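You operate a simulated robot arm through the tools that you are given. There is no shell and no other tool. Be economical: measure what you need, move in short steps, check, and stop when the job is done.

You are at the controls of a simulated two-armed robot. One attempt, no reset.

## Task
Shut the left cabinet right door. Take the grey pad and put it in the trays. Take the yellow pad and put it on the top of the low rack. Fetch the overflow pipe with the largest size on its label from the top of the lamp bar rack and stand it on the bottom shelf of the lamp bar rack. Put the blue cartridge from the upper shelf of the wall rack on the top of the corner bench. Carry the yellow tray with both arms and set it on the top of the measuring bench. Put the blue-capped tube marked "bean" from the top of the seed cupboard on top of the filter box there and the blue-capped tube labelled "wheat" on the bed of the bag sealer. Open the middle seed drawer. Any order will do. Set down upright: grey pad, yellow pad, overflow pipe, blue cartridge, blue-capped tube.

The check looks at the end state, three seconds after you hand in, the way a careful person would. Anything else that was tipped, shoved, dropped, spilled or broken makes it a failure.

## Robot
Two 7-joint arms with two-finger parallel grippers on one trunk, on a base that drives. Base frame: it is fixed to the floor where the robot stands at the start and does not move with it; the origin is under the middle of the robot, x ahead of it, y to its left, z up. Units: m, degrees, N and s.
The left shoulder is at the start at [0.07, 0.13, 1.237], the right one opposite. With the tool pointing down near the work surface each hand reaches from about 0.1 to 0.32 m from the robot's upright axis, wherever it stands, measured 20 degrees to its own side. Places, roughly: bed of the bag sealer (15x14 cm) [-3.98, -1.62, 0.8]; blue cartridge [-3.25, -5, 0.75]; blue-capped tube [-4.5, -3.25, 0.75]; bottom shelf of the lamp bar rack [-0.2, -4.1, 0.2]; filter box [-4.5, -3, 1]; grey pad (7x5x5 cm) [-0.3, 0.2, 0.6]; left cabinet right door [0.6, 0.5, 1]; middle seed drawer [-4.4, -3.1, 0.5]; overflow pipe [-0.25, -3.75, 1]; top of the corner bench [-2.3, -5.5, 0.9]; top of the low rack [-3.1, -0.6, 0.8]; top of the measuring bench [-1.1, -4.6, 0.9]; trays (38x26x10 cm) [-3, -0.7, 0.5]; yellow pad (7x5x5 cm) [-0.5, 0.1, 0.6]; yellow tray [-3.5, -4.75, 0.75]. Payload 1.57 kg a hand.
The tool frame of a hand sits at the grasp point between the pads (the TCP): z along the fingers, y along the line on which they close. The tips reach 0.03 m beyond it. The gripper opens to 0.08 m. The fingers are 0.017 m wide and 0.012 m thick; the gripper's body (0.04 by 0.082 m) begins 0.08 m behind the TCP.
Orientation is told as [roll, pitch, yaw] about the base's x, y, z axes, in that order, counted from this pose: with the fingers straight down and closing along the base's y, the tool's x points along the base's -x, its y along +y and its z along -z.

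## Interface
- The arms move only by the tool play_rows. It takes "left_moves", "right_moves" or both (then of equal length, played together; a hand with none holds still); each is a list of rows, each a list of 6 numbers: the shift along the base's x, y, z in m, then the turn, a rotation vector about the base's x, y, z in degrees. In form: [[dx, dy, dz, ax, ay, az], ...]. A call has 1 to 20 rows; each row is the pose to reach, as a shift and turn from the pose commanded when the call began. "left_claw" and "right_claw" are, for a hand that has rows, the finger opening in m, from 0 to 0.08, set as the call begins (left out, the last holds). Rows are played at 5 a second. More than 0.05 m and 8.6 degrees between two rows, or a gripper value outside its range, and nothing of the call is played. Where a pose cannot be reached the arm comes as near as it can. A force on the tool above 40 N (or 10 N above the force at the start of the call, whichever is more), or a blocked arm, ends the call early, and 0.2 s more pass. Each finger travels about 0.108 m/s and halts on what it meets, pressing with about 21 N; the grip force reading is that of the motor and also rises with nothing between the fingers. The clock runs only during rows and for 0.2 s after the last one: add rows that repeat a pose to give the fingers time. The reply holds the time, the measured pose of the TCP, the force on the tool along the base axes, the opening and the grip force, in the units named above and with some noise, with the torque about the TCP (base axes, N m) and any sound that the robot's microphone picked up, and new pictures: "show" is both (left out), scene, wrist or none (wrist: the cameras of the hands that moved).
- Cameras (640 x 400 px; columns grow to the right, rows downward): "scene" is now at [0.0622, 0.07, 1.4617]; the picture's right is [0.98, -0.20, -0.00], its down [-0.16, -0.79, -0.60] and it looks along [0.12, 0.59, -0.80] (base axes); focal length 214 px, centre (320, 200). "left" rides on the left gripper at [0.072, 0.007, -0.122] in its tool frame; the picture's right is [-0.09, 1.00, 0.00], its down [-0.84, -0.08, -0.54] and it looks along [-0.54, -0.05, 0.84] (tool axes); focal length 238 px, centre (320, 200). "right" rides on the right gripper at [0.072, -0.007, -0.122] in its tool frame; the picture's right is [0.09, 1.00, 0.00], its down [-0.84, 0.08, -0.54] and it looks along [-0.54, 0.05, 0.84] (tool axes); focal length 238 px, centre (320, 200). There is no depth. A picture from a camera that has moved, and an enlarged one, comes with that camera's place and axes in the base frame and with its lens. The place of the scene camera against the robot may be out by one fixed shift of up to 0.025 m in any direction.
- lift_body(by): slides the trunk up (or, below 0, down) by that many m; the arms and the scene camera ride with it, the base frame stays. It gives what a move gives, with no picture.
- base_move(legs): drives the robot by 1 to 6 legs, each [ahead, left, turn to the left] in m, m and degrees, along the robot's own axes; the way and the turn of a leg run together, so that a leg with both is an arc; at most 1.5 m and 180 degrees a leg. The arms and the cameras ride along, it lands a little off, and it stops where it bumps. It gives what a move gives, and a new picture of the scene camera.
- turn_head(pan, tilt): turns the head with the scene camera to pan (to the left, within 86 degrees either way) and tilt (down, from -29 to 69), counted from straight ahead of the robot. It gives what a move gives, and a new picture of the scene camera.
- inspect(camera, box): a new picture of the part [left, top, right, bottom] of that camera's present view, enlarged. The clock stands still meanwhile.
- hand_in(): hands the job in; it is judged then, once.

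Go step by step. Nothing tells you exact positions but the pictures and the camera data: compare them with the known pose of the tool, close in by small moves and look again before you grip or let go. The budget is 217 turns and 260 pictures, counting those below and the enlarged ones. Unless the task says otherwise, let go and move clear before handing in.

The tools are called after "Request:" as name(argument=value, ...) on one line, values as JSON. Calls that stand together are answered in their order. play_rows: Moves the arms, as the interface text tells. Its arguments: {"type":"object","properties":{"left_moves":{"type":"array"},"left_claw":{"type":"number"},"right_moves":{"type":"array"},"right_claw":{"type":"number"},"show":{"type":"string","enum":["both","scene","wrist","none"]}},"required":[]} The other tools are called the same way: lift_body (by) slides the trunk up or down; base_move (legs) drives the base; turn_head (pan, tilt) turns the head that bears the scene camera; inspect (camera, box) takes an enlarged picture of a part of a camera's view; hand_in () hands the job in.

At the start:

```text
t: 0.0
left_tcp_pos: [0.2572, 0.3745, 1.2521]
left_ee_rot: [0.0, 0.1, -0.1]
left_contact_force: [-0.4, -0.3, -0.4]
left_ft_torque: [-0.01, -0.01, 0.02]
left_finger_gap: 0.0799
left_finger_force: 0.1
right_tcp_pos: [0.2261, 0.0263, 1.2104]
right_ee_rot: [0.1, -0.1, 0.0]
right_contact_force: [0.6, -0.1, -0.2]
right_ft_torque: [0.0, -0.01, 0.0]
right_finger_gap: 0.08
right_finger_force: 0.1
trunk travel left (down, up): [-0.875, 0.065]
robot x, y, heading: [0.0019, 0.0016, -0.2]
head pan, tilt: [78.4, 53.3]
```

scene: 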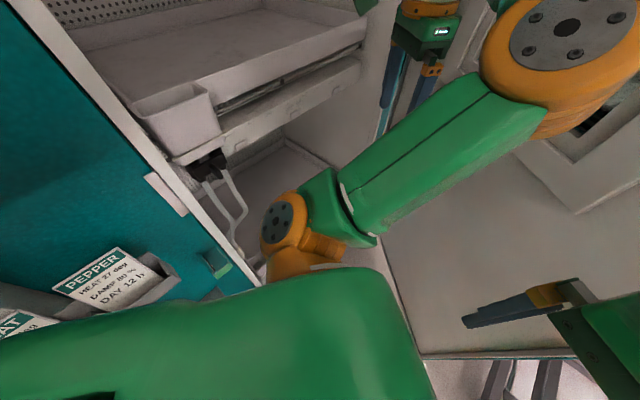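
right: 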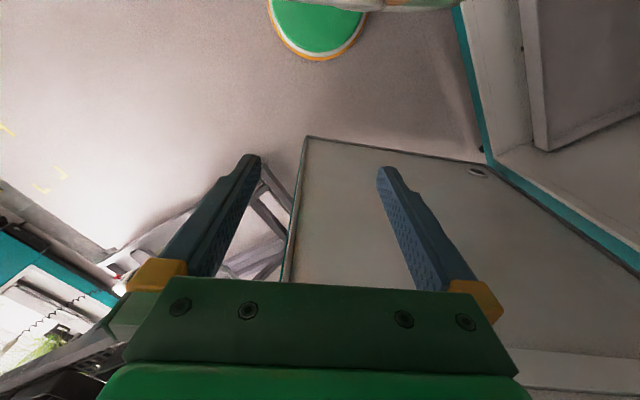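
left: 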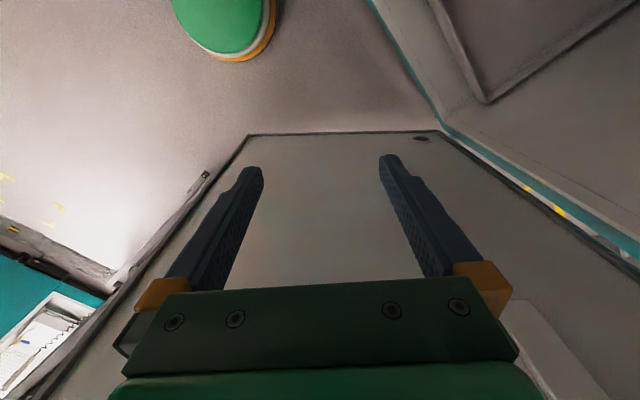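

I see the robot near an open cabinet with its door beside the arms. I look around first to learn the layout.

Request:
turn_head(pan=40, tilt=30)

Request:
turn_head(pan=0, tilt=30)

Request:
turn_head(pan=-70, tilt=25)

Request:
turn_head(pan=86, tilt=20)

```text
t: 1.1
left_tcp_pos: [0.2579, 0.3758, 1.2508]
left_ee_rot: [0.1, 0.0, -0.2]
left_contact_force: [0.2, 0.0, 0.8]
left_ft_torque: [-0.03, 0.01, -0.03]
left_finger_gap: 0.08
left_finger_force: 0.1
right_tcp_pos: [0.2254, 0.025, 1.2108]
right_ee_rot: [0.0, 0.1, 0.1]
right_contact_force: [-0.1, 0.9, 0.3]
right_ft_torque: [-0.02, -0.02, -0.01]
right_finger_gap: 0.0798
right_finger_force: 0.1
trunk travel left (down, up): [-0.875, 0.065]
robot x, y, heading: [0.0019, 0.0025, 0.1]
head pan, tilt: [40.0, 30.0]
camera scene: at [0.1165, 0.0558, 1.4956], right [0.64, -0.77, 0.0], down [-0.38, -0.32, -0.87], along [0.66, 0.56, -0.5], focal length 214 px, centre (320, 200)
```

scene: 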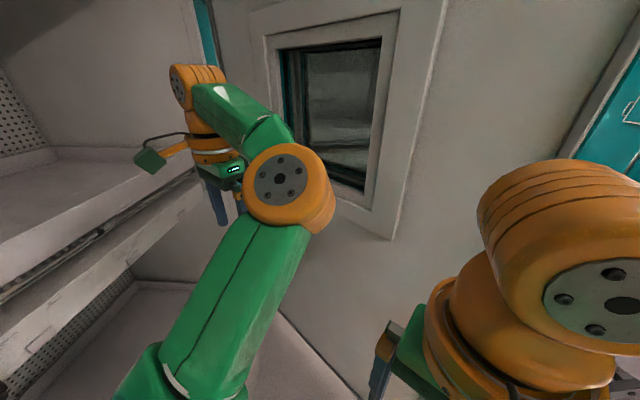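

```text
t: 2.1
left_tcp_pos: [0.258, 0.3738, 1.2506]
left_ee_rot: [0.2, 0.0, -0.1]
left_contact_force: [-0.7, 0.3, -0.7]
left_ft_torque: [0.03, 0.02, 0.02]
left_finger_gap: 0.0798
left_finger_force: 0.0
right_tcp_pos: [0.2258, 0.0264, 1.2101]
right_ee_rot: [0.0, 0.0, 0.0]
right_contact_force: [0.4, 0.6, 0.4]
right_ft_torque: [-0.01, -0.05, 0.0]
right_finger_gap: 0.0799
right_finger_force: 0.0
trunk travel left (down, up): [-0.875, 0.065]
robot x, y, heading: [0.0005, 0.0004, -0.1]
head pan, tilt: [0.0, 30.0]
camera scene: at [0.1378, -0.0022, 1.4956], right [0.0, -1.0, 0.0], down [-0.5, 0.0, -0.87], along [0.87, 0.0, -0.5], focal length 214 px, centre (320, 200)
```

scene: 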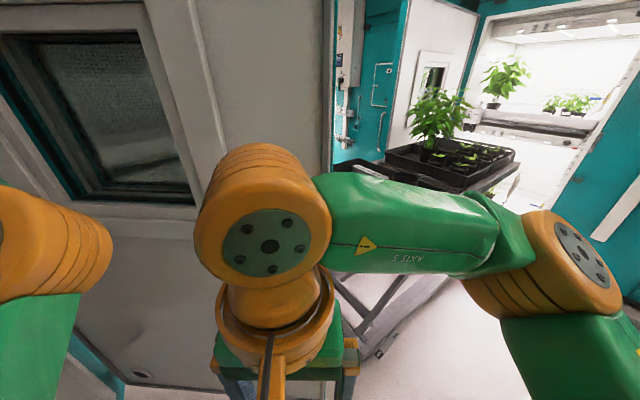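

```text
t: 3.5
left_tcp_pos: [0.2575, 0.3744, 1.2509]
left_ee_rot: [0.1, 0.0, -0.1]
left_contact_force: [-0.3, 0.1, -0.1]
left_ft_torque: [0.02, -0.03, 0.01]
left_finger_gap: 0.08
left_finger_force: 0.1
right_tcp_pos: [0.2257, 0.0261, 1.2095]
right_ee_rot: [0.0, 0.1, 0.0]
right_contact_force: [0.2, 0.2, 0.2]
right_ft_torque: [-0.02, 0.0, 0.0]
right_finger_gap: 0.08
right_finger_force: 0.0
trunk travel left (down, up): [-0.875, 0.065]
robot x, y, heading: [0.0023, 0.0034, -0.0]
head pan, tilt: [-70.0, 25.0]
camera scene: at [0.079, -0.0889, 1.5036], right [-0.94, -0.34, 0.0], down [-0.14, 0.4, -0.91], along [0.31, -0.85, -0.42], focal length 214 px, centre (320, 200)
```

scene: 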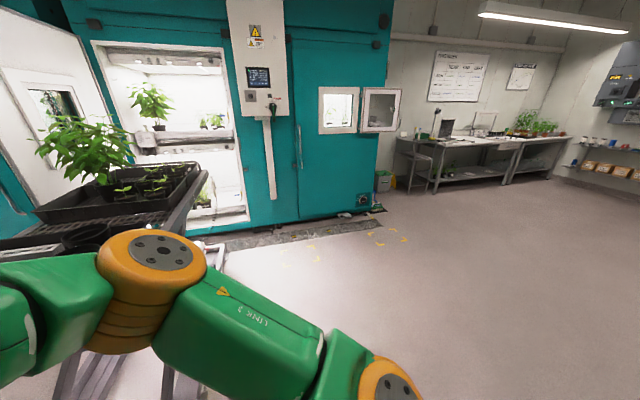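

```text
t: 5.9
left_tcp_pos: [0.2578, 0.3743, 1.2507]
left_ee_rot: [0.1, 0.0, -0.1]
left_contact_force: [-0.8, -0.4, -0.5]
left_ft_torque: [-0.01, -0.02, 0.0]
left_finger_gap: 0.0801
left_finger_force: 0.2
right_tcp_pos: [0.226, 0.0267, 1.2095]
right_ee_rot: [-0.1, 0.0, 0.0]
right_contact_force: [0.5, -0.3, -0.4]
right_ft_torque: [0.0, -0.01, -0.04]
right_finger_gap: 0.0802
right_finger_force: 0.0
trunk travel left (down, up): [-0.875, 0.065]
robot x, y, heading: [0.001, 0.0018, 0.1]
head pan, tilt: [85.9, 20.0]
camera scene: at [0.054, 0.0905, 1.5117], right [1.0, -0.07, 0.0], down [-0.02, -0.34, -0.94], along [0.07, 0.94, -0.34], focal length 214 px, centre (320, 200)
```

scene: 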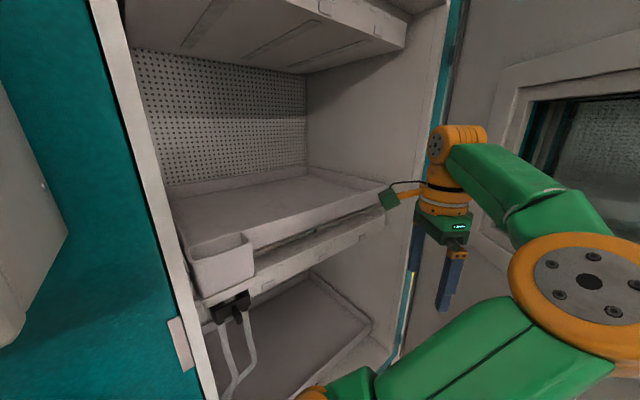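

The cabinet front is on my left, and its right door stands open in front of me. I look down to the left, then step right, away from the door.

Request:
base_move(legs=[[0, -0.6, 0]])

Request:
turn_head(pan=80, tilt=25)

Request:
base_move(legs=[[0, 0, 90]])

Request:
turn_head(pan=0, tilt=25)

Request:
turn_head(pan=60, tilt=25)

```text
t: 9.3
left_tcp_pos: [0.2567, -0.2239, 1.2504]
left_ee_rot: [0.0, 0.0, 0.8]
left_contact_force: [0.2, -0.5, 0.1]
left_ft_torque: [0.01, 0.02, -0.02]
left_finger_gap: 0.0798
left_finger_force: 0.1
right_tcp_pos: [0.2301, -0.5712, 1.2105]
right_ee_rot: [-0.1, 0.0, 0.9]
right_contact_force: [-0.9, 0.1, -0.3]
right_ft_torque: [-0.02, 0.05, 0.0]
right_finger_gap: 0.08
right_finger_force: 0.0
trunk travel left (down, up): [-0.875, 0.065]
robot x, y, heading: [0.007, -0.6023, 0.8]
head pan, tilt: [85.9, 20.0]
camera scene: at [0.0571, -0.5099, 1.5115], right [1.0, -0.06, 0.0], down [-0.02, -0.34, -0.94], along [0.05, 0.94, -0.34], focal length 214 px, centre (320, 200)
```

scene: 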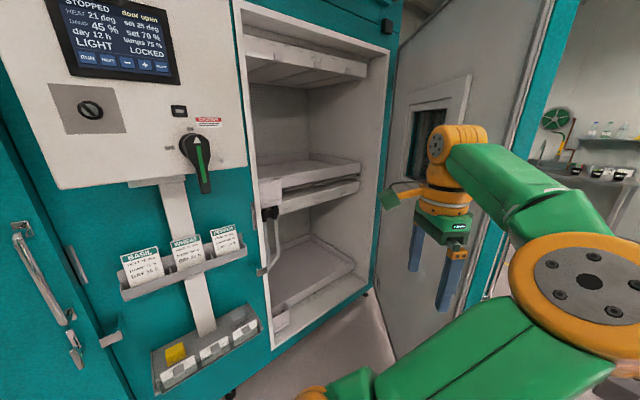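

```text
t: 10.0
left_tcp_pos: [0.2563, -0.2258, 1.2513]
left_ee_rot: [-0.1, -0.1, 0.8]
left_contact_force: [-0.4, 0.7, 0.7]
left_ft_torque: [0.03, 0.0, 0.01]
left_finger_gap: 0.0799
left_finger_force: 0.0
right_tcp_pos: [0.2301, -0.575, 1.2087]
right_ee_rot: [-0.1, -0.1, 0.8]
right_contact_force: [0.2, -0.1, -0.2]
right_ft_torque: [-0.01, -0.02, -0.02]
right_finger_gap: 0.0801
right_finger_force: 0.1
trunk travel left (down, up): [-0.875, 0.065]
robot x, y, heading: [0.0036, -0.6036, 0.7]
head pan, tilt: [80.0, 25.0]
camera scene: at [0.0666, -0.5134, 1.5036], right [0.99, -0.16, 0.0], down [-0.07, -0.42, -0.91], along [0.14, 0.89, -0.42], focal length 214 px, centre (320, 200)
```

scene: 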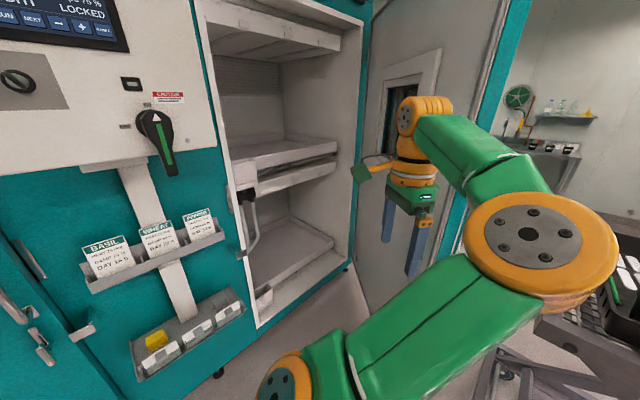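

```text
t: 14.2
left_tcp_pos: [-0.3674, -0.3427, 1.2508]
left_ee_rot: [0.1, 0.0, 89.4]
left_contact_force: [0.2, -0.3, -0.4]
left_ft_torque: [-0.02, 0.02, 0.0]
left_finger_gap: 0.0803
left_finger_force: 0.1
right_tcp_pos: [-0.0188, -0.3772, 1.2092]
right_ee_rot: [0.0, 0.1, 89.5]
right_contact_force: [-0.4, 0.4, 0.2]
right_ft_torque: [-0.01, 0.0, 0.01]
right_finger_gap: 0.0799
right_finger_force: 0.0
trunk travel left (down, up): [-0.875, 0.065]
robot x, y, heading: [0.0045, -0.5996, 89.4]
head pan, tilt: [80.0, 25.0]
camera scene: at [-0.0883, -0.5386, 1.5036], right [0.18, 0.98, 0.0], down [0.42, -0.08, -0.91], along [-0.89, 0.17, -0.42], focal length 214 px, centre (320, 200)
```

scene: 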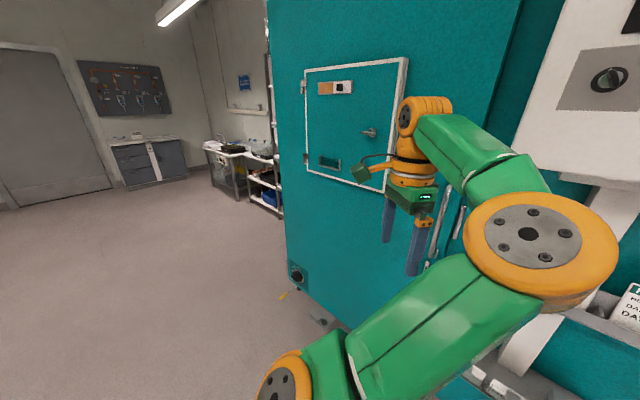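

```text
t: 15.7
left_tcp_pos: [-0.3678, -0.3413, 1.2512]
left_ee_rot: [0.1, 0.1, 89.4]
left_contact_force: [0.2, -0.2, -0.1]
left_ft_torque: [-0.02, 0.01, -0.03]
left_finger_gap: 0.0798
left_finger_force: 0.1
right_tcp_pos: [-0.0196, -0.3784, 1.211]
right_ee_rot: [0.0, 0.0, 89.4]
right_contact_force: [-0.7, 0.4, -0.5]
right_ft_torque: [-0.03, -0.01, 0.0]
right_finger_gap: 0.08
right_finger_force: 0.0
trunk travel left (down, up): [-0.875, 0.065]
robot x, y, heading: [0.003, -0.6062, 89.2]
head pan, tilt: [0.0, 25.0]
camera scene: at [0.0028, -0.4635, 1.5036], right [1.0, -0.01, 0.0], down [0.0, -0.42, -0.91], along [0.01, 0.91, -0.42], focal length 214 px, centre (320, 200)
```

scene: 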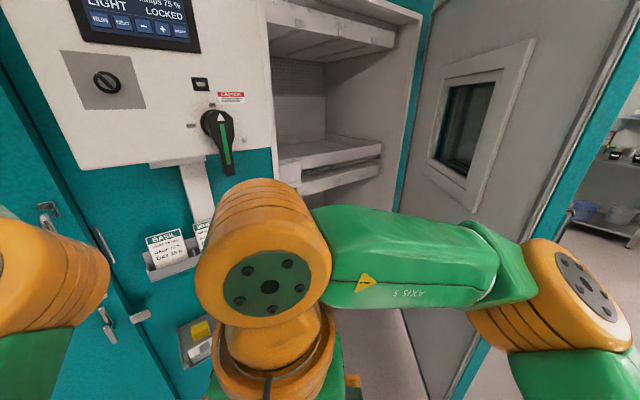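

```text
t: 17.0
left_tcp_pos: [-0.3671, -0.3407, 1.2513]
left_ee_rot: [0.1, -0.1, 89.4]
left_contact_force: [0.0, 0.3, 0.1]
left_ft_torque: [0.01, 0.01, -0.05]
left_finger_gap: 0.08
left_finger_force: 0.1
right_tcp_pos: [-0.0201, -0.3769, 1.2103]
right_ee_rot: [0.0, 0.0, 89.4]
right_contact_force: [0.5, -0.4, 0.5]
right_ft_torque: [0.02, 0.02, -0.01]
right_finger_gap: 0.08
right_finger_force: 0.1
trunk travel left (down, up): [-0.875, 0.065]
robot x, y, heading: [0.0087, -0.6067, 89.3]
head pan, tilt: [60.0, 25.0]
camera scene: at [-0.0773, -0.5087, 1.5036], right [0.51, 0.86, 0.0], down [0.36, -0.22, -0.91], along [-0.78, 0.46, -0.42], focal length 214 px, centre (320, 200)
```

scene: 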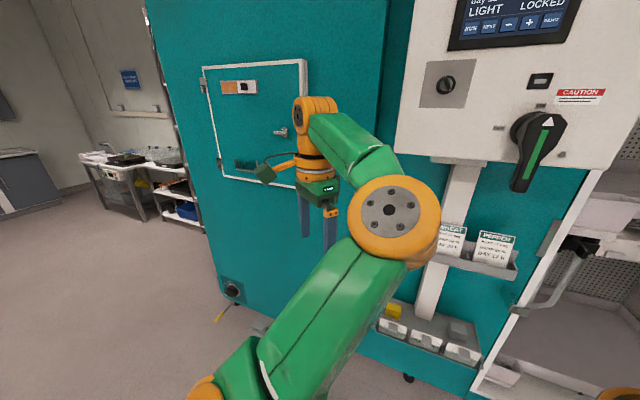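

The control panel has notes on it, and below it is a tray holding a yellow item. I zoom in on the texts.

Request:
turn_head(pan=25, tilt=10)

Request:
inspect(camera="scene", box=[200, 100, 400, 225])

Request:
turn_head(pan=15, tilt=50)

```text
t: 18.0
left_tcp_pos: [-0.3674, -0.3426, 1.2508]
left_ee_rot: [0.1, 0.0, 89.4]
left_contact_force: [-0.3, -0.1, -0.5]
left_ft_torque: [0.0, 0.02, -0.03]
left_finger_gap: 0.0798
left_finger_force: 0.1
right_tcp_pos: [-0.0199, -0.3766, 1.2091]
right_ee_rot: [0.0, 0.0, 89.4]
right_contact_force: [-0.6, 0.6, -0.4]
right_ft_torque: [0.01, 0.0, 0.01]
right_finger_gap: 0.08
right_finger_force: 0.0
trunk travel left (down, up): [-0.875, 0.065]
robot x, y, heading: [0.0042, -0.6013, 89.6]
head pan, tilt: [25.0, 10.0]
camera scene: at [-0.0366, -0.4712, 1.5279], right [0.91, 0.41, 0.0], down [0.07, -0.16, -0.98], along [-0.41, 0.9, -0.17], focal length 214 px, centre (320, 200)
```

scene: 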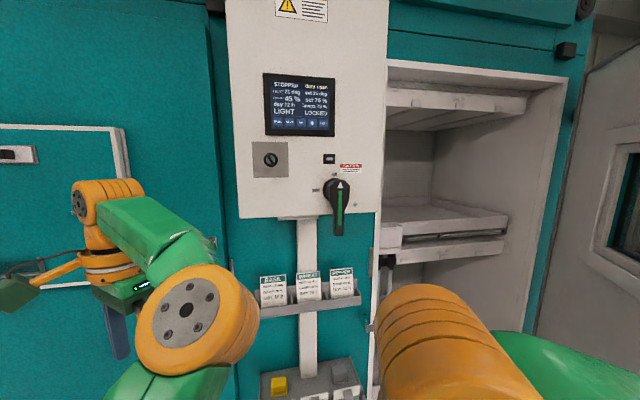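

```text
3.20 times, centred on (300, 162) of scene
camera zoom: at [-0.0366, -0.4712, 1.5279], right [0.91, 0.41, 0.0], down [0.07, -0.16, -0.98], along [-0.41, 0.9, -0.17], focal length 686 px, centre (384, 320)
```

zoom: 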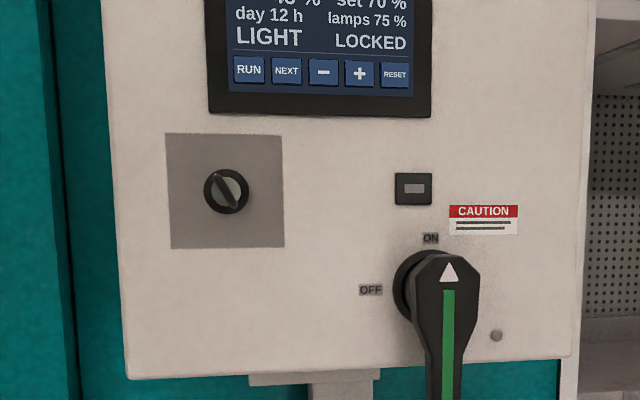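

```text
t: 19.1
left_tcp_pos: [-0.3675, -0.3426, 1.2499]
left_ee_rot: [0.2, 0.0, 89.4]
left_contact_force: [-0.2, 0.0, 0.3]
left_ft_torque: [-0.02, -0.02, 0.03]
left_finger_gap: 0.0801
left_finger_force: 0.0
right_tcp_pos: [-0.0197, -0.3773, 1.2087]
right_ee_rot: [0.0, 0.0, 89.3]
right_contact_force: [0.1, -0.8, 0.4]
right_ft_torque: [0.0, -0.02, -0.02]
right_finger_gap: 0.08
right_finger_force: 0.1
trunk travel left (down, up): [-0.875, 0.065]
robot x, y, heading: [0.0064, -0.6005, 89.4]
head pan, tilt: [15.0, 50.0]
camera scene: at [-0.0172, -0.4811, 1.4661], right [0.97, 0.25, 0.0], down [0.19, -0.74, -0.64], along [-0.16, 0.62, -0.77], focal length 214 px, centre (320, 200)
```

scene: 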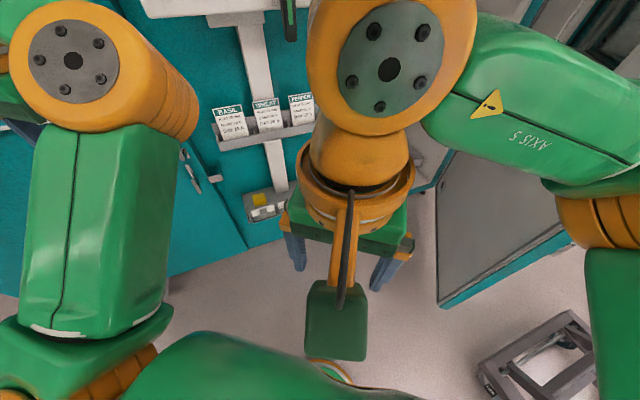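

The cabinet front is angled about 30°, and the door's free edge is near (0.57, 0.0) with its hinge near (0.6, 0.95). I reach the right hand forward and to the right, so it can pass around the door's free edge.

Request:
play_rows(right_moves=[[0.03, 0.03, 0, 0, 0, 0], [0.06, 0.06, 0, 0, 0, 0], [0.09, 0.09, 0, 0, 0, 0], [0.12, 0.12, 0, 0, 0, 0], [0.15, 0.15, 0, 0, 0, 0], [0.18, 0.18, 0, 0, 0, 0], [0.22, 0.21, 0, 0, 0, 0], [0.25, 0.23, 0, 0, 0, 0]], right_claw=0.0, show="none")

Request:
turn_head(pan=-25, tilt=35)

```text
t: 20.9
left_tcp_pos: [-0.3674, -0.3402, 1.2501]
left_ee_rot: [0.1, 0.0, 89.4]
left_contact_force: [0.5, -0.3, -0.4]
left_ft_torque: [0.01, -0.04, 0.02]
left_finger_gap: 0.0799
left_finger_force: 0.0
right_tcp_pos: [0.2294, -0.1562, 1.2073]
right_ee_rot: [-0.2, -0.1, 89.4]
right_contact_force: [-0.2, 0.4, 0.1]
right_ft_torque: [0.01, -0.01, 0.02]
right_finger_gap: 0.0
right_finger_force: 21.6
right hand out of reach, approached as far as the arm can: row 8
trunk travel left (down, up): [-0.875, 0.065]
robot x, y, heading: [0.0057, -0.6054, 89.6]
head pan, tilt: [15.0, 50.0]
```

```text
t: 22.0
left_tcp_pos: [-0.3673, -0.3436, 1.2515]
left_ee_rot: [0.1, 0.0, 89.4]
left_contact_force: [-0.1, 0.5, -0.7]
left_ft_torque: [0.04, 0.06, -0.01]
left_finger_gap: 0.0801
left_finger_force: 0.0
right_tcp_pos: [0.2283, -0.1572, 1.2086]
right_ee_rot: [0.1, -0.2, 89.5]
right_contact_force: [-0.1, 0.3, 0.2]
right_ft_torque: [0.0, 0.01, -0.01]
right_finger_gap: 0.0
right_finger_force: 20.8
trunk travel left (down, up): [-0.875, 0.065]
robot x, y, heading: [0.0049, -0.6033, 89.3]
head pan, tilt: [-25.0, 35.0]
camera scene: at [0.0398, -0.4761, 1.4878], right [0.9, -0.43, 0.0], down [-0.25, -0.52, -0.82], along [0.35, 0.74, -0.57], focal length 214 px, centre (320, 200)
```

scene: 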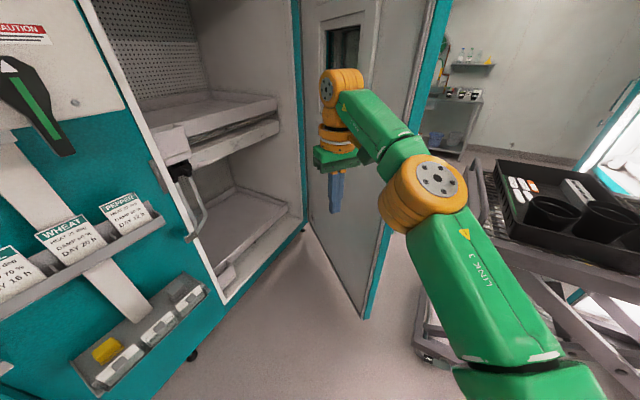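

The door's free edge is at about (0.585, 0.02). I drive right so the closed right hand sits just outside it.

Request:
base_move(legs=[[0.08, -0.45, 0]])

```text
t: 24.8
left_tcp_pos: [0.0884, -0.2695, 1.2505]
left_ee_rot: [0.0, 0.0, 89.9]
left_contact_force: [0.1, 0.6, -0.2]
left_ft_torque: [0.06, -0.04, 0.02]
left_finger_gap: 0.08
left_finger_force: 0.1
right_tcp_pos: [0.6833, -0.0781, 1.2084]
right_ee_rot: [-0.1, -0.1, 89.9]
right_contact_force: [0.3, -0.6, -0.4]
right_ft_torque: [-0.02, 0.02, -0.01]
right_finger_gap: 0.0
right_finger_force: 20.8
trunk travel left (down, up): [-0.875, 0.065]
robot x, y, heading: [0.4635, -0.5267, 89.9]
head pan, tilt: [-25.0, 35.0]
camera scene: at [0.4965, -0.3996, 1.4879], right [0.91, -0.42, 0.0], down [-0.24, -0.52, -0.82], along [0.35, 0.74, -0.57], focal length 214 px, centre (320, 200)
```

scene: 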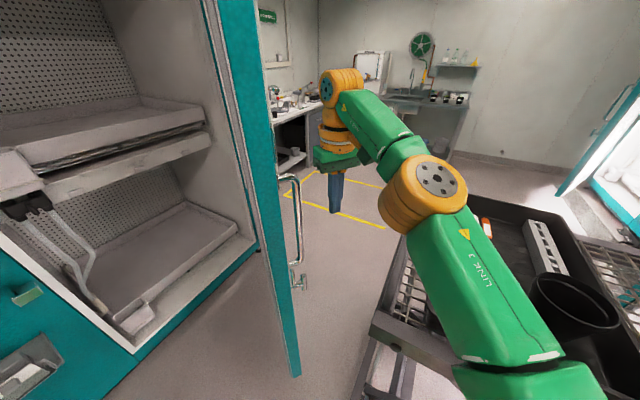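

The hand is outside the door, which has a D-handle near its free edge. I raise the hand above the handle before pushing.

Request:
lift_body(by=0.06)

Request:
play_rows(right_moves=[[0, 0, 0.04, 0, 0, 0], [0, 0, 0.07, 0, 0, 0]], show="none")

Request:
base_move(legs=[[0.17, 0.0, 0]])

```text
t: 25.8
left_tcp_pos: [0.0906, -0.2692, 1.3109]
left_ee_rot: [0.1, 0.0, 90.0]
left_contact_force: [0.6, -0.4, -0.2]
left_ft_torque: [-0.03, 0.0, 0.02]
left_finger_gap: 0.0802
left_finger_force: 0.1
right_tcp_pos: [0.6863, -0.0783, 1.2676]
right_ee_rot: [0.0, -0.2, 89.9]
right_contact_force: [-0.3, -0.3, 0.2]
right_ft_torque: [-0.02, 0.01, 0.01]
right_finger_gap: 0.0
right_finger_force: 20.9
trunk travel left (down, up): [-0.935, 0.005]
robot x, y, heading: [0.4637, -0.5269, 89.8]
head pan, tilt: [-25.0, 35.0]
```

```text
t: 26.4
left_tcp_pos: [0.0903, -0.2704, 1.3105]
left_ee_rot: [0.0, -0.1, 89.9]
left_contact_force: [1.1, 0.2, 0.0]
left_ft_torque: [0.01, 0.03, 0.03]
left_finger_gap: 0.0801
left_finger_force: 0.1
right_tcp_pos: [0.6739, -0.1051, 1.3149]
right_ee_rot: [-0.1, -0.3, 89.9]
right_contact_force: [-0.9, -0.7, -0.3]
right_ft_torque: [0.03, 0.05, -0.01]
right_finger_gap: 0.0
right_finger_force: 20.3
right hand out of reach, approached as far as the arm can: row 1, 2
trunk travel left (down, up): [-0.935, 0.005]
robot x, y, heading: [0.4674, -0.5254, 89.9]
head pan, tilt: [-25.0, 35.0]
```

```text
t: 27.8
left_tcp_pos: [0.0892, -0.105, 1.3127]
left_ee_rot: [0.1, -0.2, 89.9]
left_contact_force: [0.7, -0.3, -0.7]
left_ft_torque: [0.02, 0.01, 0.02]
left_finger_gap: 0.0802
left_finger_force: 0.0
right_tcp_pos: [0.6749, 0.0606, 1.3151]
right_ee_rot: [0.0, -0.4, 89.8]
right_contact_force: [-0.1, -0.3, 1.4]
right_ft_torque: [0.06, 0.02, -0.01]
right_finger_gap: 0.0001
right_finger_force: 21.1
trunk travel left (down, up): [-0.935, 0.005]
robot x, y, heading: [0.4636, -0.3563, 89.9]
head pan, tilt: [-25.0, 35.0]
camera scene: at [0.4991, -0.236, 1.5483], right [0.91, -0.42, 0.0], down [-0.24, -0.52, -0.82], along [0.35, 0.74, -0.57], focal length 214 px, centre (320, 200)
```

scene: 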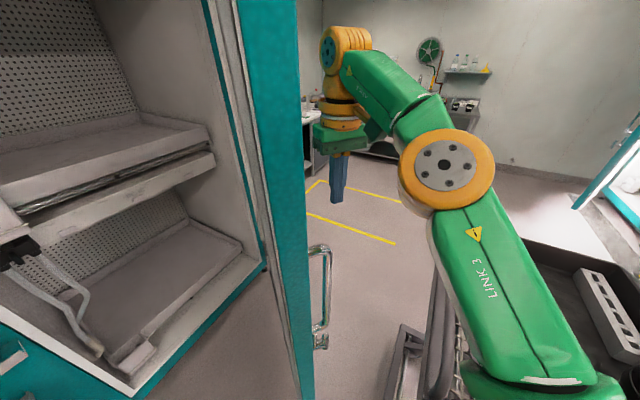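

The right hand is past the door edge, on its outside. I strafe left to push the door.

Request:
base_move(legs=[[0.0, 0.3, 0]])

```text
t: 29.9
left_tcp_pos: [-0.2037, -0.0983, 1.3118]
left_ee_rot: [0.3, 0.0, 89.8]
left_contact_force: [-0.1, 1.4, 0.4]
left_ft_torque: [-0.01, 0.01, 0.01]
left_finger_gap: 0.0799
left_finger_force: 0.2
right_tcp_pos: [0.3805, 0.0657, 1.312]
right_ee_rot: [0.2, -0.1, 89.7]
right_contact_force: [0.6, 0.5, -0.3]
right_ft_torque: [0.01, 0.05, 0.01]
right_finger_gap: 0.0
right_finger_force: 20.9
trunk travel left (down, up): [-0.935, 0.005]
robot x, y, heading: [0.1649, -0.3581, 89.9]
head pan, tilt: [-25.0, 35.0]
camera scene: at [0.2058, -0.23, 1.5477], right [0.91, -0.43, 0.0], down [-0.25, -0.52, -0.82], along [0.35, 0.74, -0.57], focal length 214 px, centre (320, 200)
```

scene: 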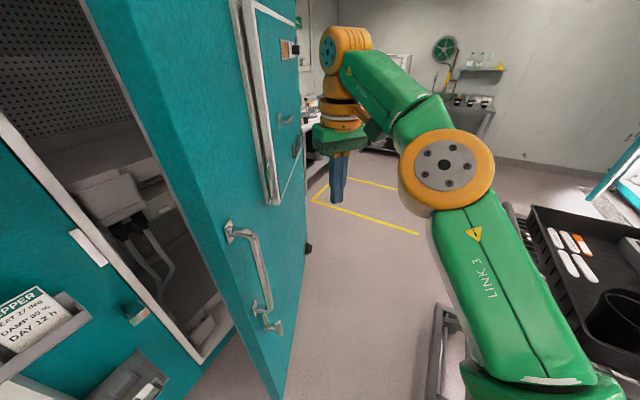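

The door is swinging shut. I turn left 30° to push it further and face the cabinet.

Request:
base_move(legs=[[0.0, 0.0, 30]])

```text
t: 31.7
left_tcp_pos: [-0.2869, -0.3207, 1.3107]
left_ee_rot: [0.1, 0.0, 119.9]
left_contact_force: [0.1, -0.1, -0.2]
left_ft_torque: [-0.01, 0.01, -0.02]
left_finger_gap: 0.0799
left_finger_force: 0.0
right_tcp_pos: [0.1359, 0.1149, 1.3125]
right_ee_rot: [0.0, -0.2, 119.9]
right_contact_force: [-0.8, 0.0, 0.6]
right_ft_torque: [-0.01, 0.01, 0.02]
right_finger_gap: 0.0
right_finger_force: 20.9
trunk travel left (down, up): [-0.935, 0.005]
robot x, y, heading: [0.1717, -0.3571, 120.0]
head pan, tilt: [-25.0, 35.0]
camera scene: at [0.1311, -0.228, 1.5478], right [1.0, 0.09, 0.0], down [0.05, -0.57, -0.82], along [-0.07, 0.82, -0.57], focal length 214 px, centre (320, 200)
```

scene: 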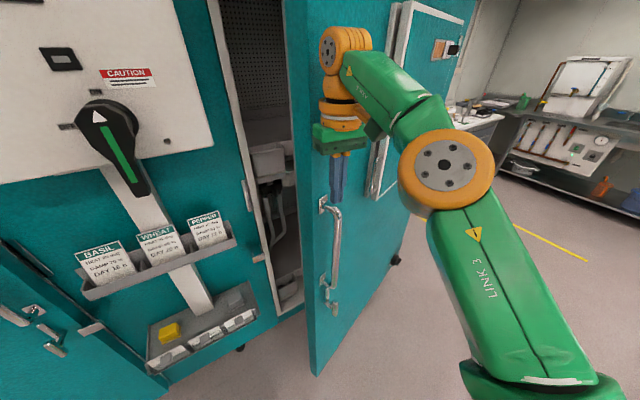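

The door is about half closed. I pull the left hand back for clearance, then drive ahead to push.

Request:
play_rows(left_moves=[[0.02, -0.035, 0, 0, 0, 0], [0.04, -0.07, 0, 0, 0, 0], [0.06, -0.105, 0, 0, 0, 0], [0.075, -0.13, 0, 0, 0, 0]], show="none")

Request:
base_move(legs=[[0.28, 0.0, 0]])

```text
t: 32.7
left_tcp_pos: [-0.2113, -0.4542, 1.3102]
left_ee_rot: [0.1, 0.0, 120.0]
left_contact_force: [0.2, -0.8, 0.1]
left_ft_torque: [0.03, 0.04, 0.02]
left_finger_gap: 0.0796
left_finger_force: 0.0
right_tcp_pos: [0.1362, 0.1133, 1.3141]
right_ee_rot: [-0.2, -0.2, 119.9]
right_contact_force: [-0.3, -0.5, 0.7]
right_ft_torque: [0.0, -0.01, -0.04]
right_finger_gap: 0.0
right_finger_force: 20.8
trunk travel left (down, up): [-0.935, 0.005]
robot x, y, heading: [0.1664, -0.3592, 120.2]
head pan, tilt: [-25.0, 35.0]
```

```text
t: 34.7
left_tcp_pos: [-0.3485, -0.2144, 1.3108]
left_ee_rot: [0.1, -0.3, 119.9]
left_contact_force: [0.2, 0.2, 0.3]
left_ft_torque: [0.0, 0.01, 0.02]
left_finger_gap: 0.0797
left_finger_force: 0.0
right_tcp_pos: [-0.0019, 0.3526, 1.3153]
right_ee_rot: [0.0, -0.4, 119.9]
right_contact_force: [0.2, 0.3, 0.4]
right_ft_torque: [0.02, 0.01, -0.04]
right_finger_gap: 0.0
right_finger_force: 20.7
trunk travel left (down, up): [-0.935, 0.005]
robot x, y, heading: [0.028, -0.114, 120.4]
head pan, tilt: [-25.0, 35.0]
camera scene: at [-0.0069, 0.0089, 1.5483], right [1.0, 0.09, 0.0], down [0.05, -0.57, -0.82], along [-0.07, 0.82, -0.57], focal length 214 px, centre (320, 200)
```

scene: 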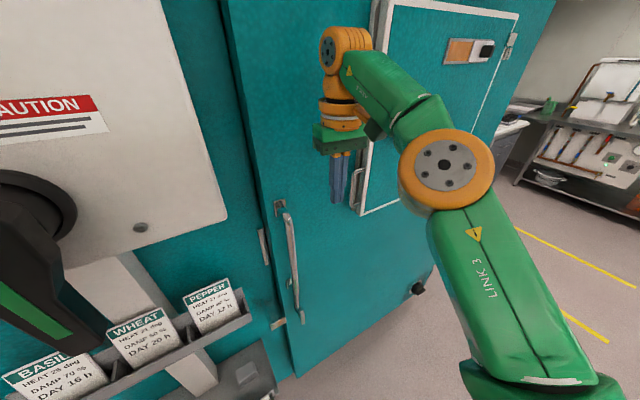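

The door is nearly closed, but the panel lever is close on my left. I back off, shift right, lower the trunk so the hand is below the hatch, and pull the left hand in before the last push.

Request:
base_move(legs=[[-0.1, 0, 0], [0, -0.33, 0]])

Request:
play_rows(left_moves=[[0.04, 0.023, 0, 0, 0, 0], [0.08, 0.046, 0, 0, 0, 0], [0.12, 0.07, 0, 0, 0, 0]], show="none")

Request:
lift_body(by=-0.36)

Request:
base_move(legs=[[0.15, 0, 0]])

```text
t: 37.6
left_tcp_pos: [-0.0209, -0.1362, 1.3093]
left_ee_rot: [-0.1, 0.0, 120.1]
left_contact_force: [0.1, -0.5, -0.4]
left_ft_torque: [0.01, -0.04, -0.02]
left_finger_gap: 0.0801
left_finger_force: 0.1
right_tcp_pos: [0.3256, 0.4294, 1.3142]
right_ee_rot: [-0.1, -0.1, 119.9]
right_contact_force: [-0.8, 0.0, -0.1]
right_ft_torque: [0.02, -0.03, -0.03]
right_finger_gap: 0.0002
right_finger_force: 21.0
trunk travel left (down, up): [-0.935, 0.005]
robot x, y, heading: [0.3623, -0.0385, 120.1]
head pan, tilt: [-25.0, 35.0]
camera scene: at [0.3202, 0.0866, 1.548], right [1.0, 0.09, 0.0], down [0.05, -0.57, -0.82], along [-0.07, 0.82, -0.57], focal length 214 px, centre (320, 200)
```

scene: 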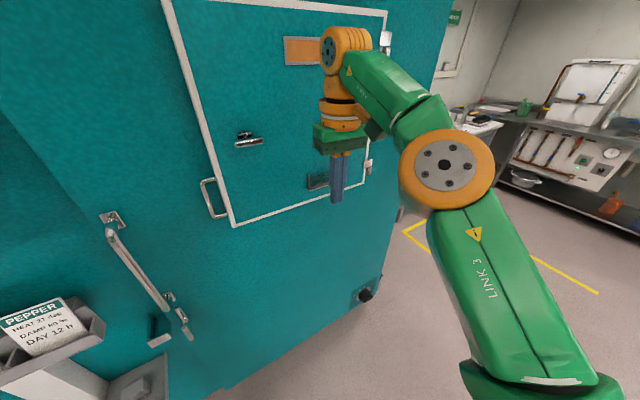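

```text
t: 38.4
left_tcp_pos: [0.0903, -0.0721, 1.3133]
left_ee_rot: [1.2, -0.1, 119.4]
left_contact_force: [-37.3, -19.9, 1.6]
left_ft_torque: [0.1, -0.3, -0.36]
left_finger_gap: 0.0418
left_finger_force: 0.0
right_tcp_pos: [0.3306, 0.4323, 1.3133]
right_ee_rot: [0.1, -0.2, 119.9]
right_contact_force: [-0.5, 0.6, -0.1]
right_ft_torque: [-0.01, -0.01, 0.0]
right_finger_gap: 0.0002
right_finger_force: 21.9
trunk travel left (down, up): [-0.935, 0.005]
robot x, y, heading: [0.357, -0.0379, 120.1]
head pan, tilt: [-25.0, 35.0]
stopped in row 3 (left hand): the force on the tool passed its limit at 63 N (the readings are from after the stop); the commanded pose is now the measured one
```

```text
t: 41.9
left_tcp_pos: [0.0881, -0.0711, 0.9528]
left_ee_rot: [0.9, -0.2, 119.5]
left_contact_force: [-39.8, -18.9, 10.7]
left_ft_torque: [0.25, -0.64, -0.3]
left_finger_gap: 0.0406
left_finger_force: 0.1
right_tcp_pos: [0.329, 0.4318, 0.9534]
right_ee_rot: [-0.1, -0.3, 119.9]
right_contact_force: [-0.1, 0.9, -0.1]
right_ft_torque: [0.01, -0.01, 0.02]
right_finger_gap: 0.0
right_finger_force: 21.1
trunk travel left (down, up): [-0.575, 0.365]
robot x, y, heading: [0.3594, -0.0417, 120.1]
head pan, tilt: [-25.0, 35.0]
```

```text
t: 43.3
left_tcp_pos: [0.012, 0.0594, 0.9524]
left_ee_rot: [1.0, -0.3, 119.3]
left_contact_force: [-40.8, -18.9, 10.4]
left_ft_torque: [0.22, -0.67, -0.28]
left_finger_gap: 0.0406
left_finger_force: 0.1
right_tcp_pos: [0.256, 0.5612, 0.954]
right_ee_rot: [-0.1, -0.2, 119.8]
right_contact_force: [0.7, -0.5, 0.3]
right_ft_torque: [-0.01, 0.02, 0.0]
right_finger_gap: 0.0
right_finger_force: 20.8
trunk travel left (down, up): [-0.575, 0.365]
robot x, y, heading: [0.2809, 0.0938, 119.9]
head pan, tilt: [-25.0, 35.0]
camera scene: at [0.2491, 0.2187, 1.1879], right [1.0, 0.08, 0.0], down [0.05, -0.57, -0.82], along [-0.07, 0.82, -0.57], focal length 214 px, centre (320, 200)
```

scene: 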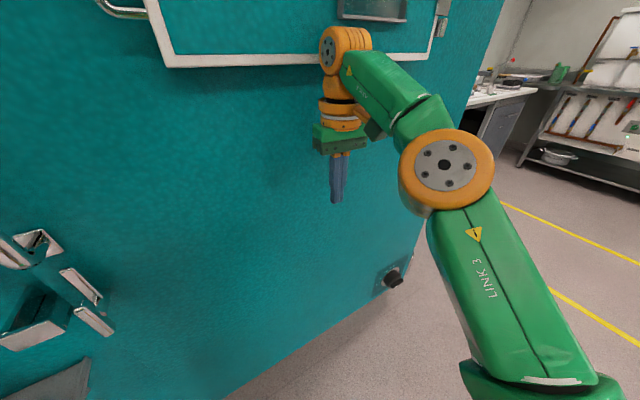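

The left hand had bumped the robot's own body, so I ease it off. The door is almost flush, and I continue the push.

Request:
play_rows(left_moves=[[-0.03, -0.018, 0, 0, 0, 0], [-0.05, -0.03, 0, 0, 0, 0]], left_claw=0.08, show="none")

Request:
base_move(legs=[[0.1, 0, 0]])

Request:
turn_head(pan=25, tilt=30)

```text
t: 43.9
left_tcp_pos: [-0.0392, 0.0301, 0.9528]
left_ee_rot: [0.7, -0.3, 119.3]
left_contact_force: [0.6, 0.4, -0.1]
left_ft_torque: [-0.01, -0.01, 0.02]
left_finger_gap: 0.0799
left_finger_force: 0.1
right_tcp_pos: [0.2544, 0.562, 0.9537]
right_ee_rot: [-0.1, -0.2, 119.8]
right_contact_force: [-0.1, 0.8, 0.4]
right_ft_torque: [0.0, -0.01, -0.02]
right_finger_gap: 0.0001
right_finger_force: 20.2
trunk travel left (down, up): [-0.575, 0.365]
robot x, y, heading: [0.2856, 0.0887, 119.9]
head pan, tilt: [-25.0, 35.0]
```

```text
t: 44.9
left_tcp_pos: [-0.055, 0.0612, 0.9548]
left_ee_rot: [0.6, -1.8, 117.9]
left_contact_force: [-0.6, 0.7, -0.3]
left_ft_torque: [-0.05, 0.01, 0.02]
left_finger_gap: 0.08
left_finger_force: 0.0
right_tcp_pos: [0.2504, 0.5841, 0.9678]
right_ee_rot: [-0.7, -1.6, 118.7]
right_contact_force: [0.0, 0.8, 0.1]
right_ft_torque: [0.0, 0.0, -0.01]
right_finger_gap: 0.0001
right_finger_force: 21.5
trunk travel left (down, up): [-0.575, 0.365]
robot x, y, heading: [0.2622, 0.1339, 118.6]
head pan, tilt: [-25.0, 35.0]
stopped in leg 1: the robot was blocked; the commanded pose is now the measured one
camera scene: at [0.2377, 0.2373, 1.1914], right [1.0, 0.06, -0.01], down [0.03, -0.55, -0.83], along [-0.05, 0.83, -0.55], focal length 214 px, centre (320, 200)
```

scene: 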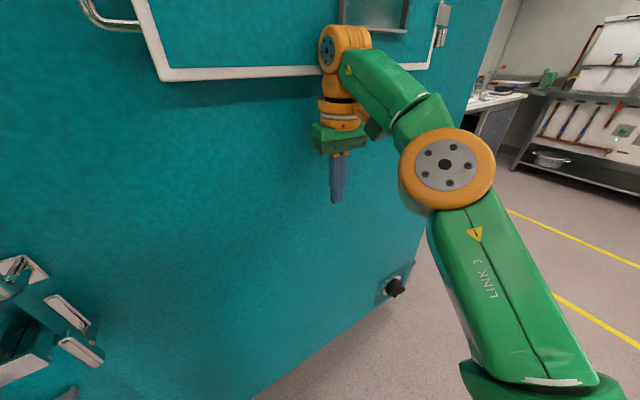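

```text
t: 46.1
left_tcp_pos: [-0.0561, 0.0594, 0.9548]
left_ee_rot: [0.6, -1.9, 118.0]
left_contact_force: [0.1, 0.1, 0.0]
left_ft_torque: [0.0, -0.01, 0.04]
left_finger_gap: 0.0799
left_finger_force: 0.0
right_tcp_pos: [0.2495, 0.5832, 0.9678]
right_ee_rot: [-0.5, -1.6, 118.5]
right_contact_force: [-0.9, 0.7, -0.8]
right_ft_torque: [-0.01, -0.01, -0.02]
right_finger_gap: 0.0
right_finger_force: 21.1
trunk travel left (down, up): [-0.575, 0.365]
robot x, y, heading: [0.2599, 0.1376, 118.3]
head pan, tilt: [25.0, 30.0]
camera scene: at [0.1706, 0.2024, 1.1988], right [0.59, 0.8, 0.02], down [0.39, -0.27, -0.88], along [-0.7, 0.53, -0.48], focal length 214 px, centre (320, 200)
```

scene: 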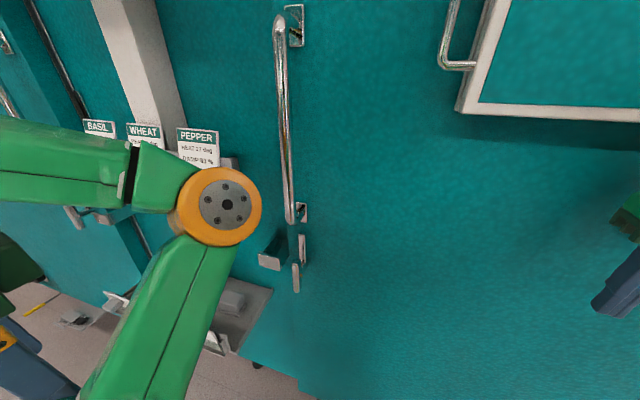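

The base was blocked, and the door looks near flush. I back off a little and look at the seam.

Request:
base_move(legs=[[-0.3, 0, 0]])

Request:
inspect(camera="scene", box=[160, 0, 400, 400])

```text
t: 48.1
left_tcp_pos: [0.0826, -0.1808, 0.9531]
left_ee_rot: [1.0, -0.3, 118.2]
left_contact_force: [0.0, -0.3, -0.4]
left_ft_torque: [-0.01, -0.05, 0.0]
left_finger_gap: 0.0798
left_finger_force: 0.0
right_tcp_pos: [0.3876, 0.343, 0.9545]
right_ee_rot: [-0.1, 0.1, 118.8]
right_contact_force: [-0.2, 0.4, -0.2]
right_ft_torque: [-0.02, 0.0, -0.02]
right_finger_gap: 0.0001
right_finger_force: 20.9
trunk travel left (down, up): [-0.575, 0.365]
robot x, y, heading: [0.4071, -0.1268, 118.9]
head pan, tilt: [25.0, 30.0]
camera scene: at [0.3059, -0.0328, 1.1955], right [0.59, 0.81, 0.0], down [0.4, -0.3, -0.87], along [-0.7, 0.51, -0.5], focal length 214 px, centre (320, 200)
```

scene: 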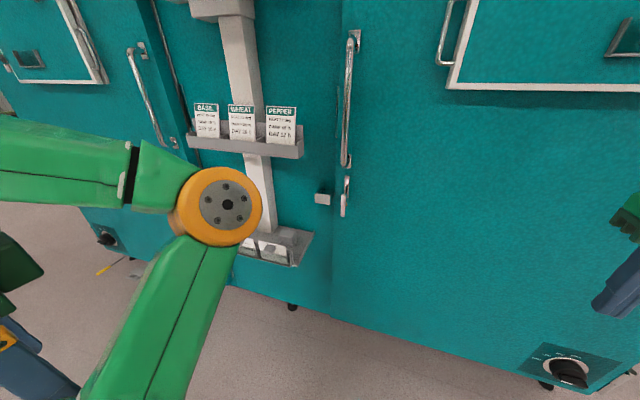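

```text
1.00 times, centred on (280, 200) of scene (not enlarged: the box is as wide or as high as the picture)
camera zoom: at [0.3059, -0.0328, 1.1955], right [0.59, 0.81, 0.0], down [0.4, -0.3, -0.87], along [-0.7, 0.51, -0.5], focal length 214 px, centre (360, 200)
```

zoom: 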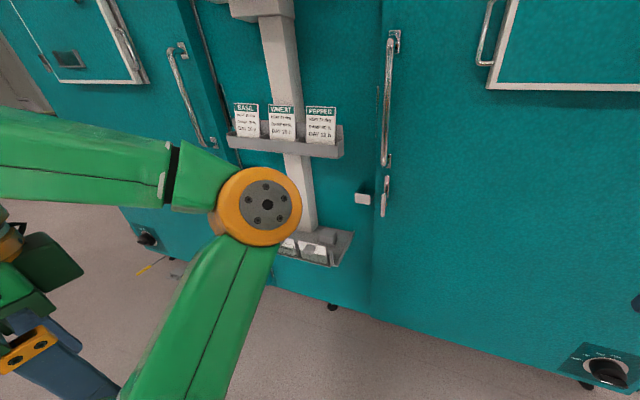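

Request:
inspect(camera="scene", box=[280, 150, 400, 225])

Request:
inspect(camera="scene", box=[280, 260, 400, 335])

```text
5.33 times, centred on (340, 188) of scene
camera zoom: at [0.3059, -0.0328, 1.1955], right [0.59, 0.81, 0.0], down [0.4, -0.3, -0.87], along [-0.7, 0.51, -0.5], focal length 1144 px, centre (213, 267)
```

zoom: 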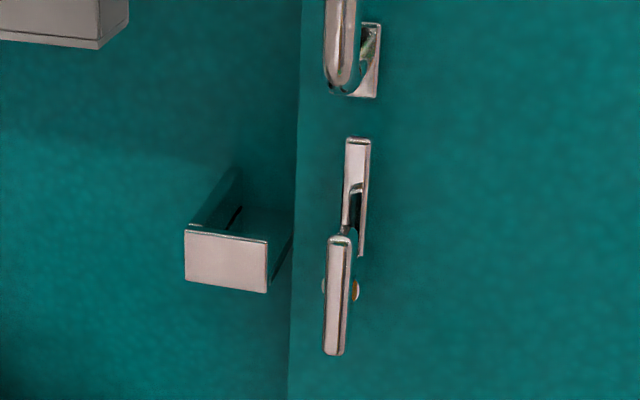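

```text
5.33 times, centred on (340, 298) of scene
camera zoom: at [0.3059, -0.0328, 1.1955], right [0.59, 0.81, 0.0], down [0.4, -0.3, -0.87], along [-0.7, 0.51, -0.5], focal length 1144 px, centre (213, -320)
```

zoom: 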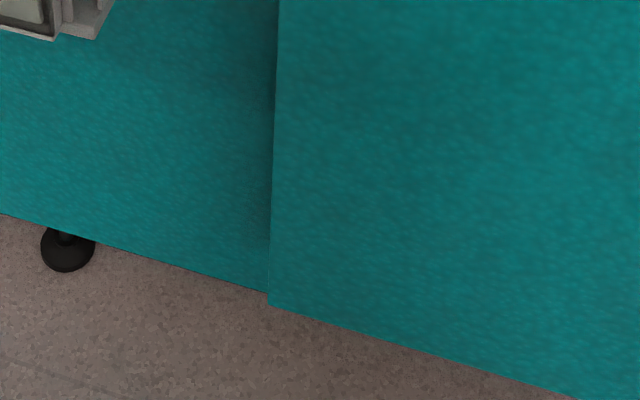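

The door's state will be clearer from its free-edge side. I strafe left to stand in front of the pad tray and look at both.

Request:
base_move(legs=[[-0.05, 0.56, 1]])

Request:
turn_head(pan=-5, tilt=35)

```text
t: 51.3
left_tcp_pos: [-0.3767, -0.5078, 0.9535]
left_ee_rot: [1.0, -0.3, 119.7]
left_contact_force: [-0.3, 0.4, 0.8]
left_ft_torque: [0.01, 0.0, 0.02]
left_finger_gap: 0.0802
left_finger_force: 0.2
right_tcp_pos: [-0.0854, 0.0245, 0.9546]
right_ee_rot: [-0.2, 0.0, 120.4]
right_contact_force: [-0.9, -0.3, 0.9]
right_ft_torque: [0.02, 0.02, -0.01]
right_finger_gap: 0.0
right_finger_force: 21.1
trunk travel left (down, up): [-0.575, 0.365]
robot x, y, heading: [-0.0505, -0.4441, 120.1]
head pan, tilt: [25.0, 30.0]
camera scene: at [-0.1563, -0.3533, 1.1956], right [0.57, 0.82, 0.0], down [0.41, -0.29, -0.87], along [-0.71, 0.49, -0.5], focal length 214 px, centre (320, 200)
```

scene: 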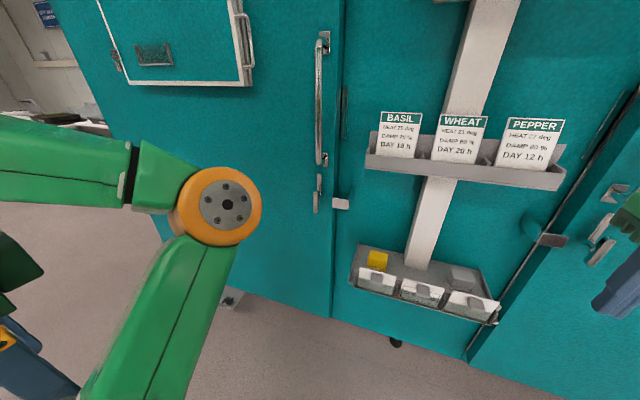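

```text
t: 52.3
left_tcp_pos: [-0.3774, -0.5075, 0.9532]
left_ee_rot: [1.0, -0.2, 119.7]
left_contact_force: [0.5, 0.2, -0.8]
left_ft_torque: [0.01, -0.01, -0.01]
left_finger_gap: 0.0802
left_finger_force: 0.0
right_tcp_pos: [-0.0854, 0.0239, 0.9548]
right_ee_rot: [-0.2, 0.1, 120.3]
right_contact_force: [-0.6, 0.2, -0.4]
right_ft_torque: [-0.01, -0.03, 0.01]
right_finger_gap: 0.0002
right_finger_force: 20.6
trunk travel left (down, up): [-0.575, 0.365]
robot x, y, heading: [-0.0557, -0.4483, 120.1]
head pan, tilt: [-5.0, 35.0]
camera scene: at [-0.1198, -0.3254, 1.1878], right [0.9, 0.43, 0.0], down [0.24, -0.52, -0.82], along [-0.35, 0.74, -0.57], focal length 214 px, centre (320, 200)
```

scene: 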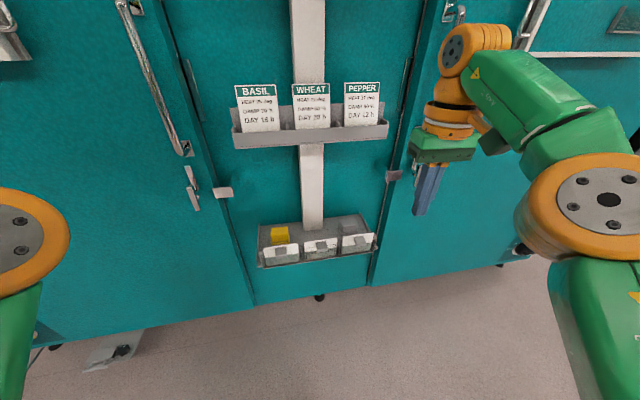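

Request:
inspect(camera="scene", box=[340, 40, 500, 290])

Request:
inspect(camera="scene", box=[245, 205, 390, 285])

```text
1.60 times, centred on (420, 165) of scene
camera zoom: at [-0.1198, -0.3254, 1.1878], right [0.9, 0.43, 0.0], down [0.24, -0.52, -0.82], along [-0.35, 0.74, -0.57], focal length 343 px, centre (160, 256)
```

zoom: 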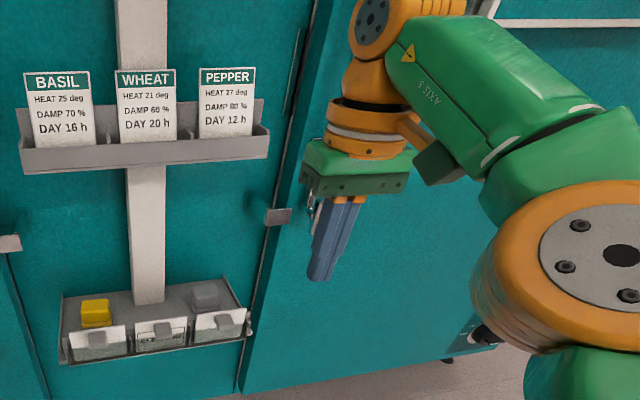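

```text
4.41 times, centred on (318, 245) of scene
camera zoom: at [-0.1198, -0.3254, 1.1878], right [0.9, 0.43, 0.0], down [0.24, -0.52, -0.82], along [-0.35, 0.74, -0.57], focal length 947 px, centre (331, 1)
```

zoom: 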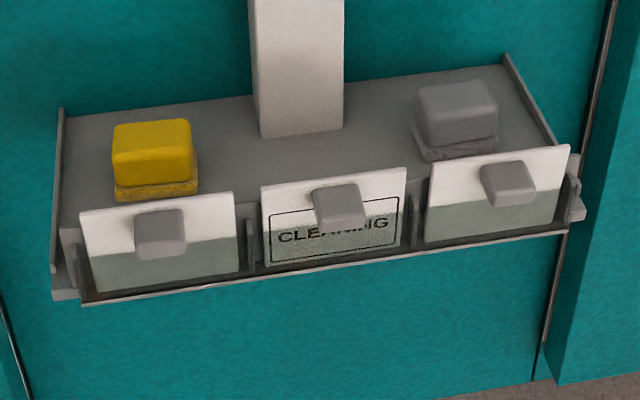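

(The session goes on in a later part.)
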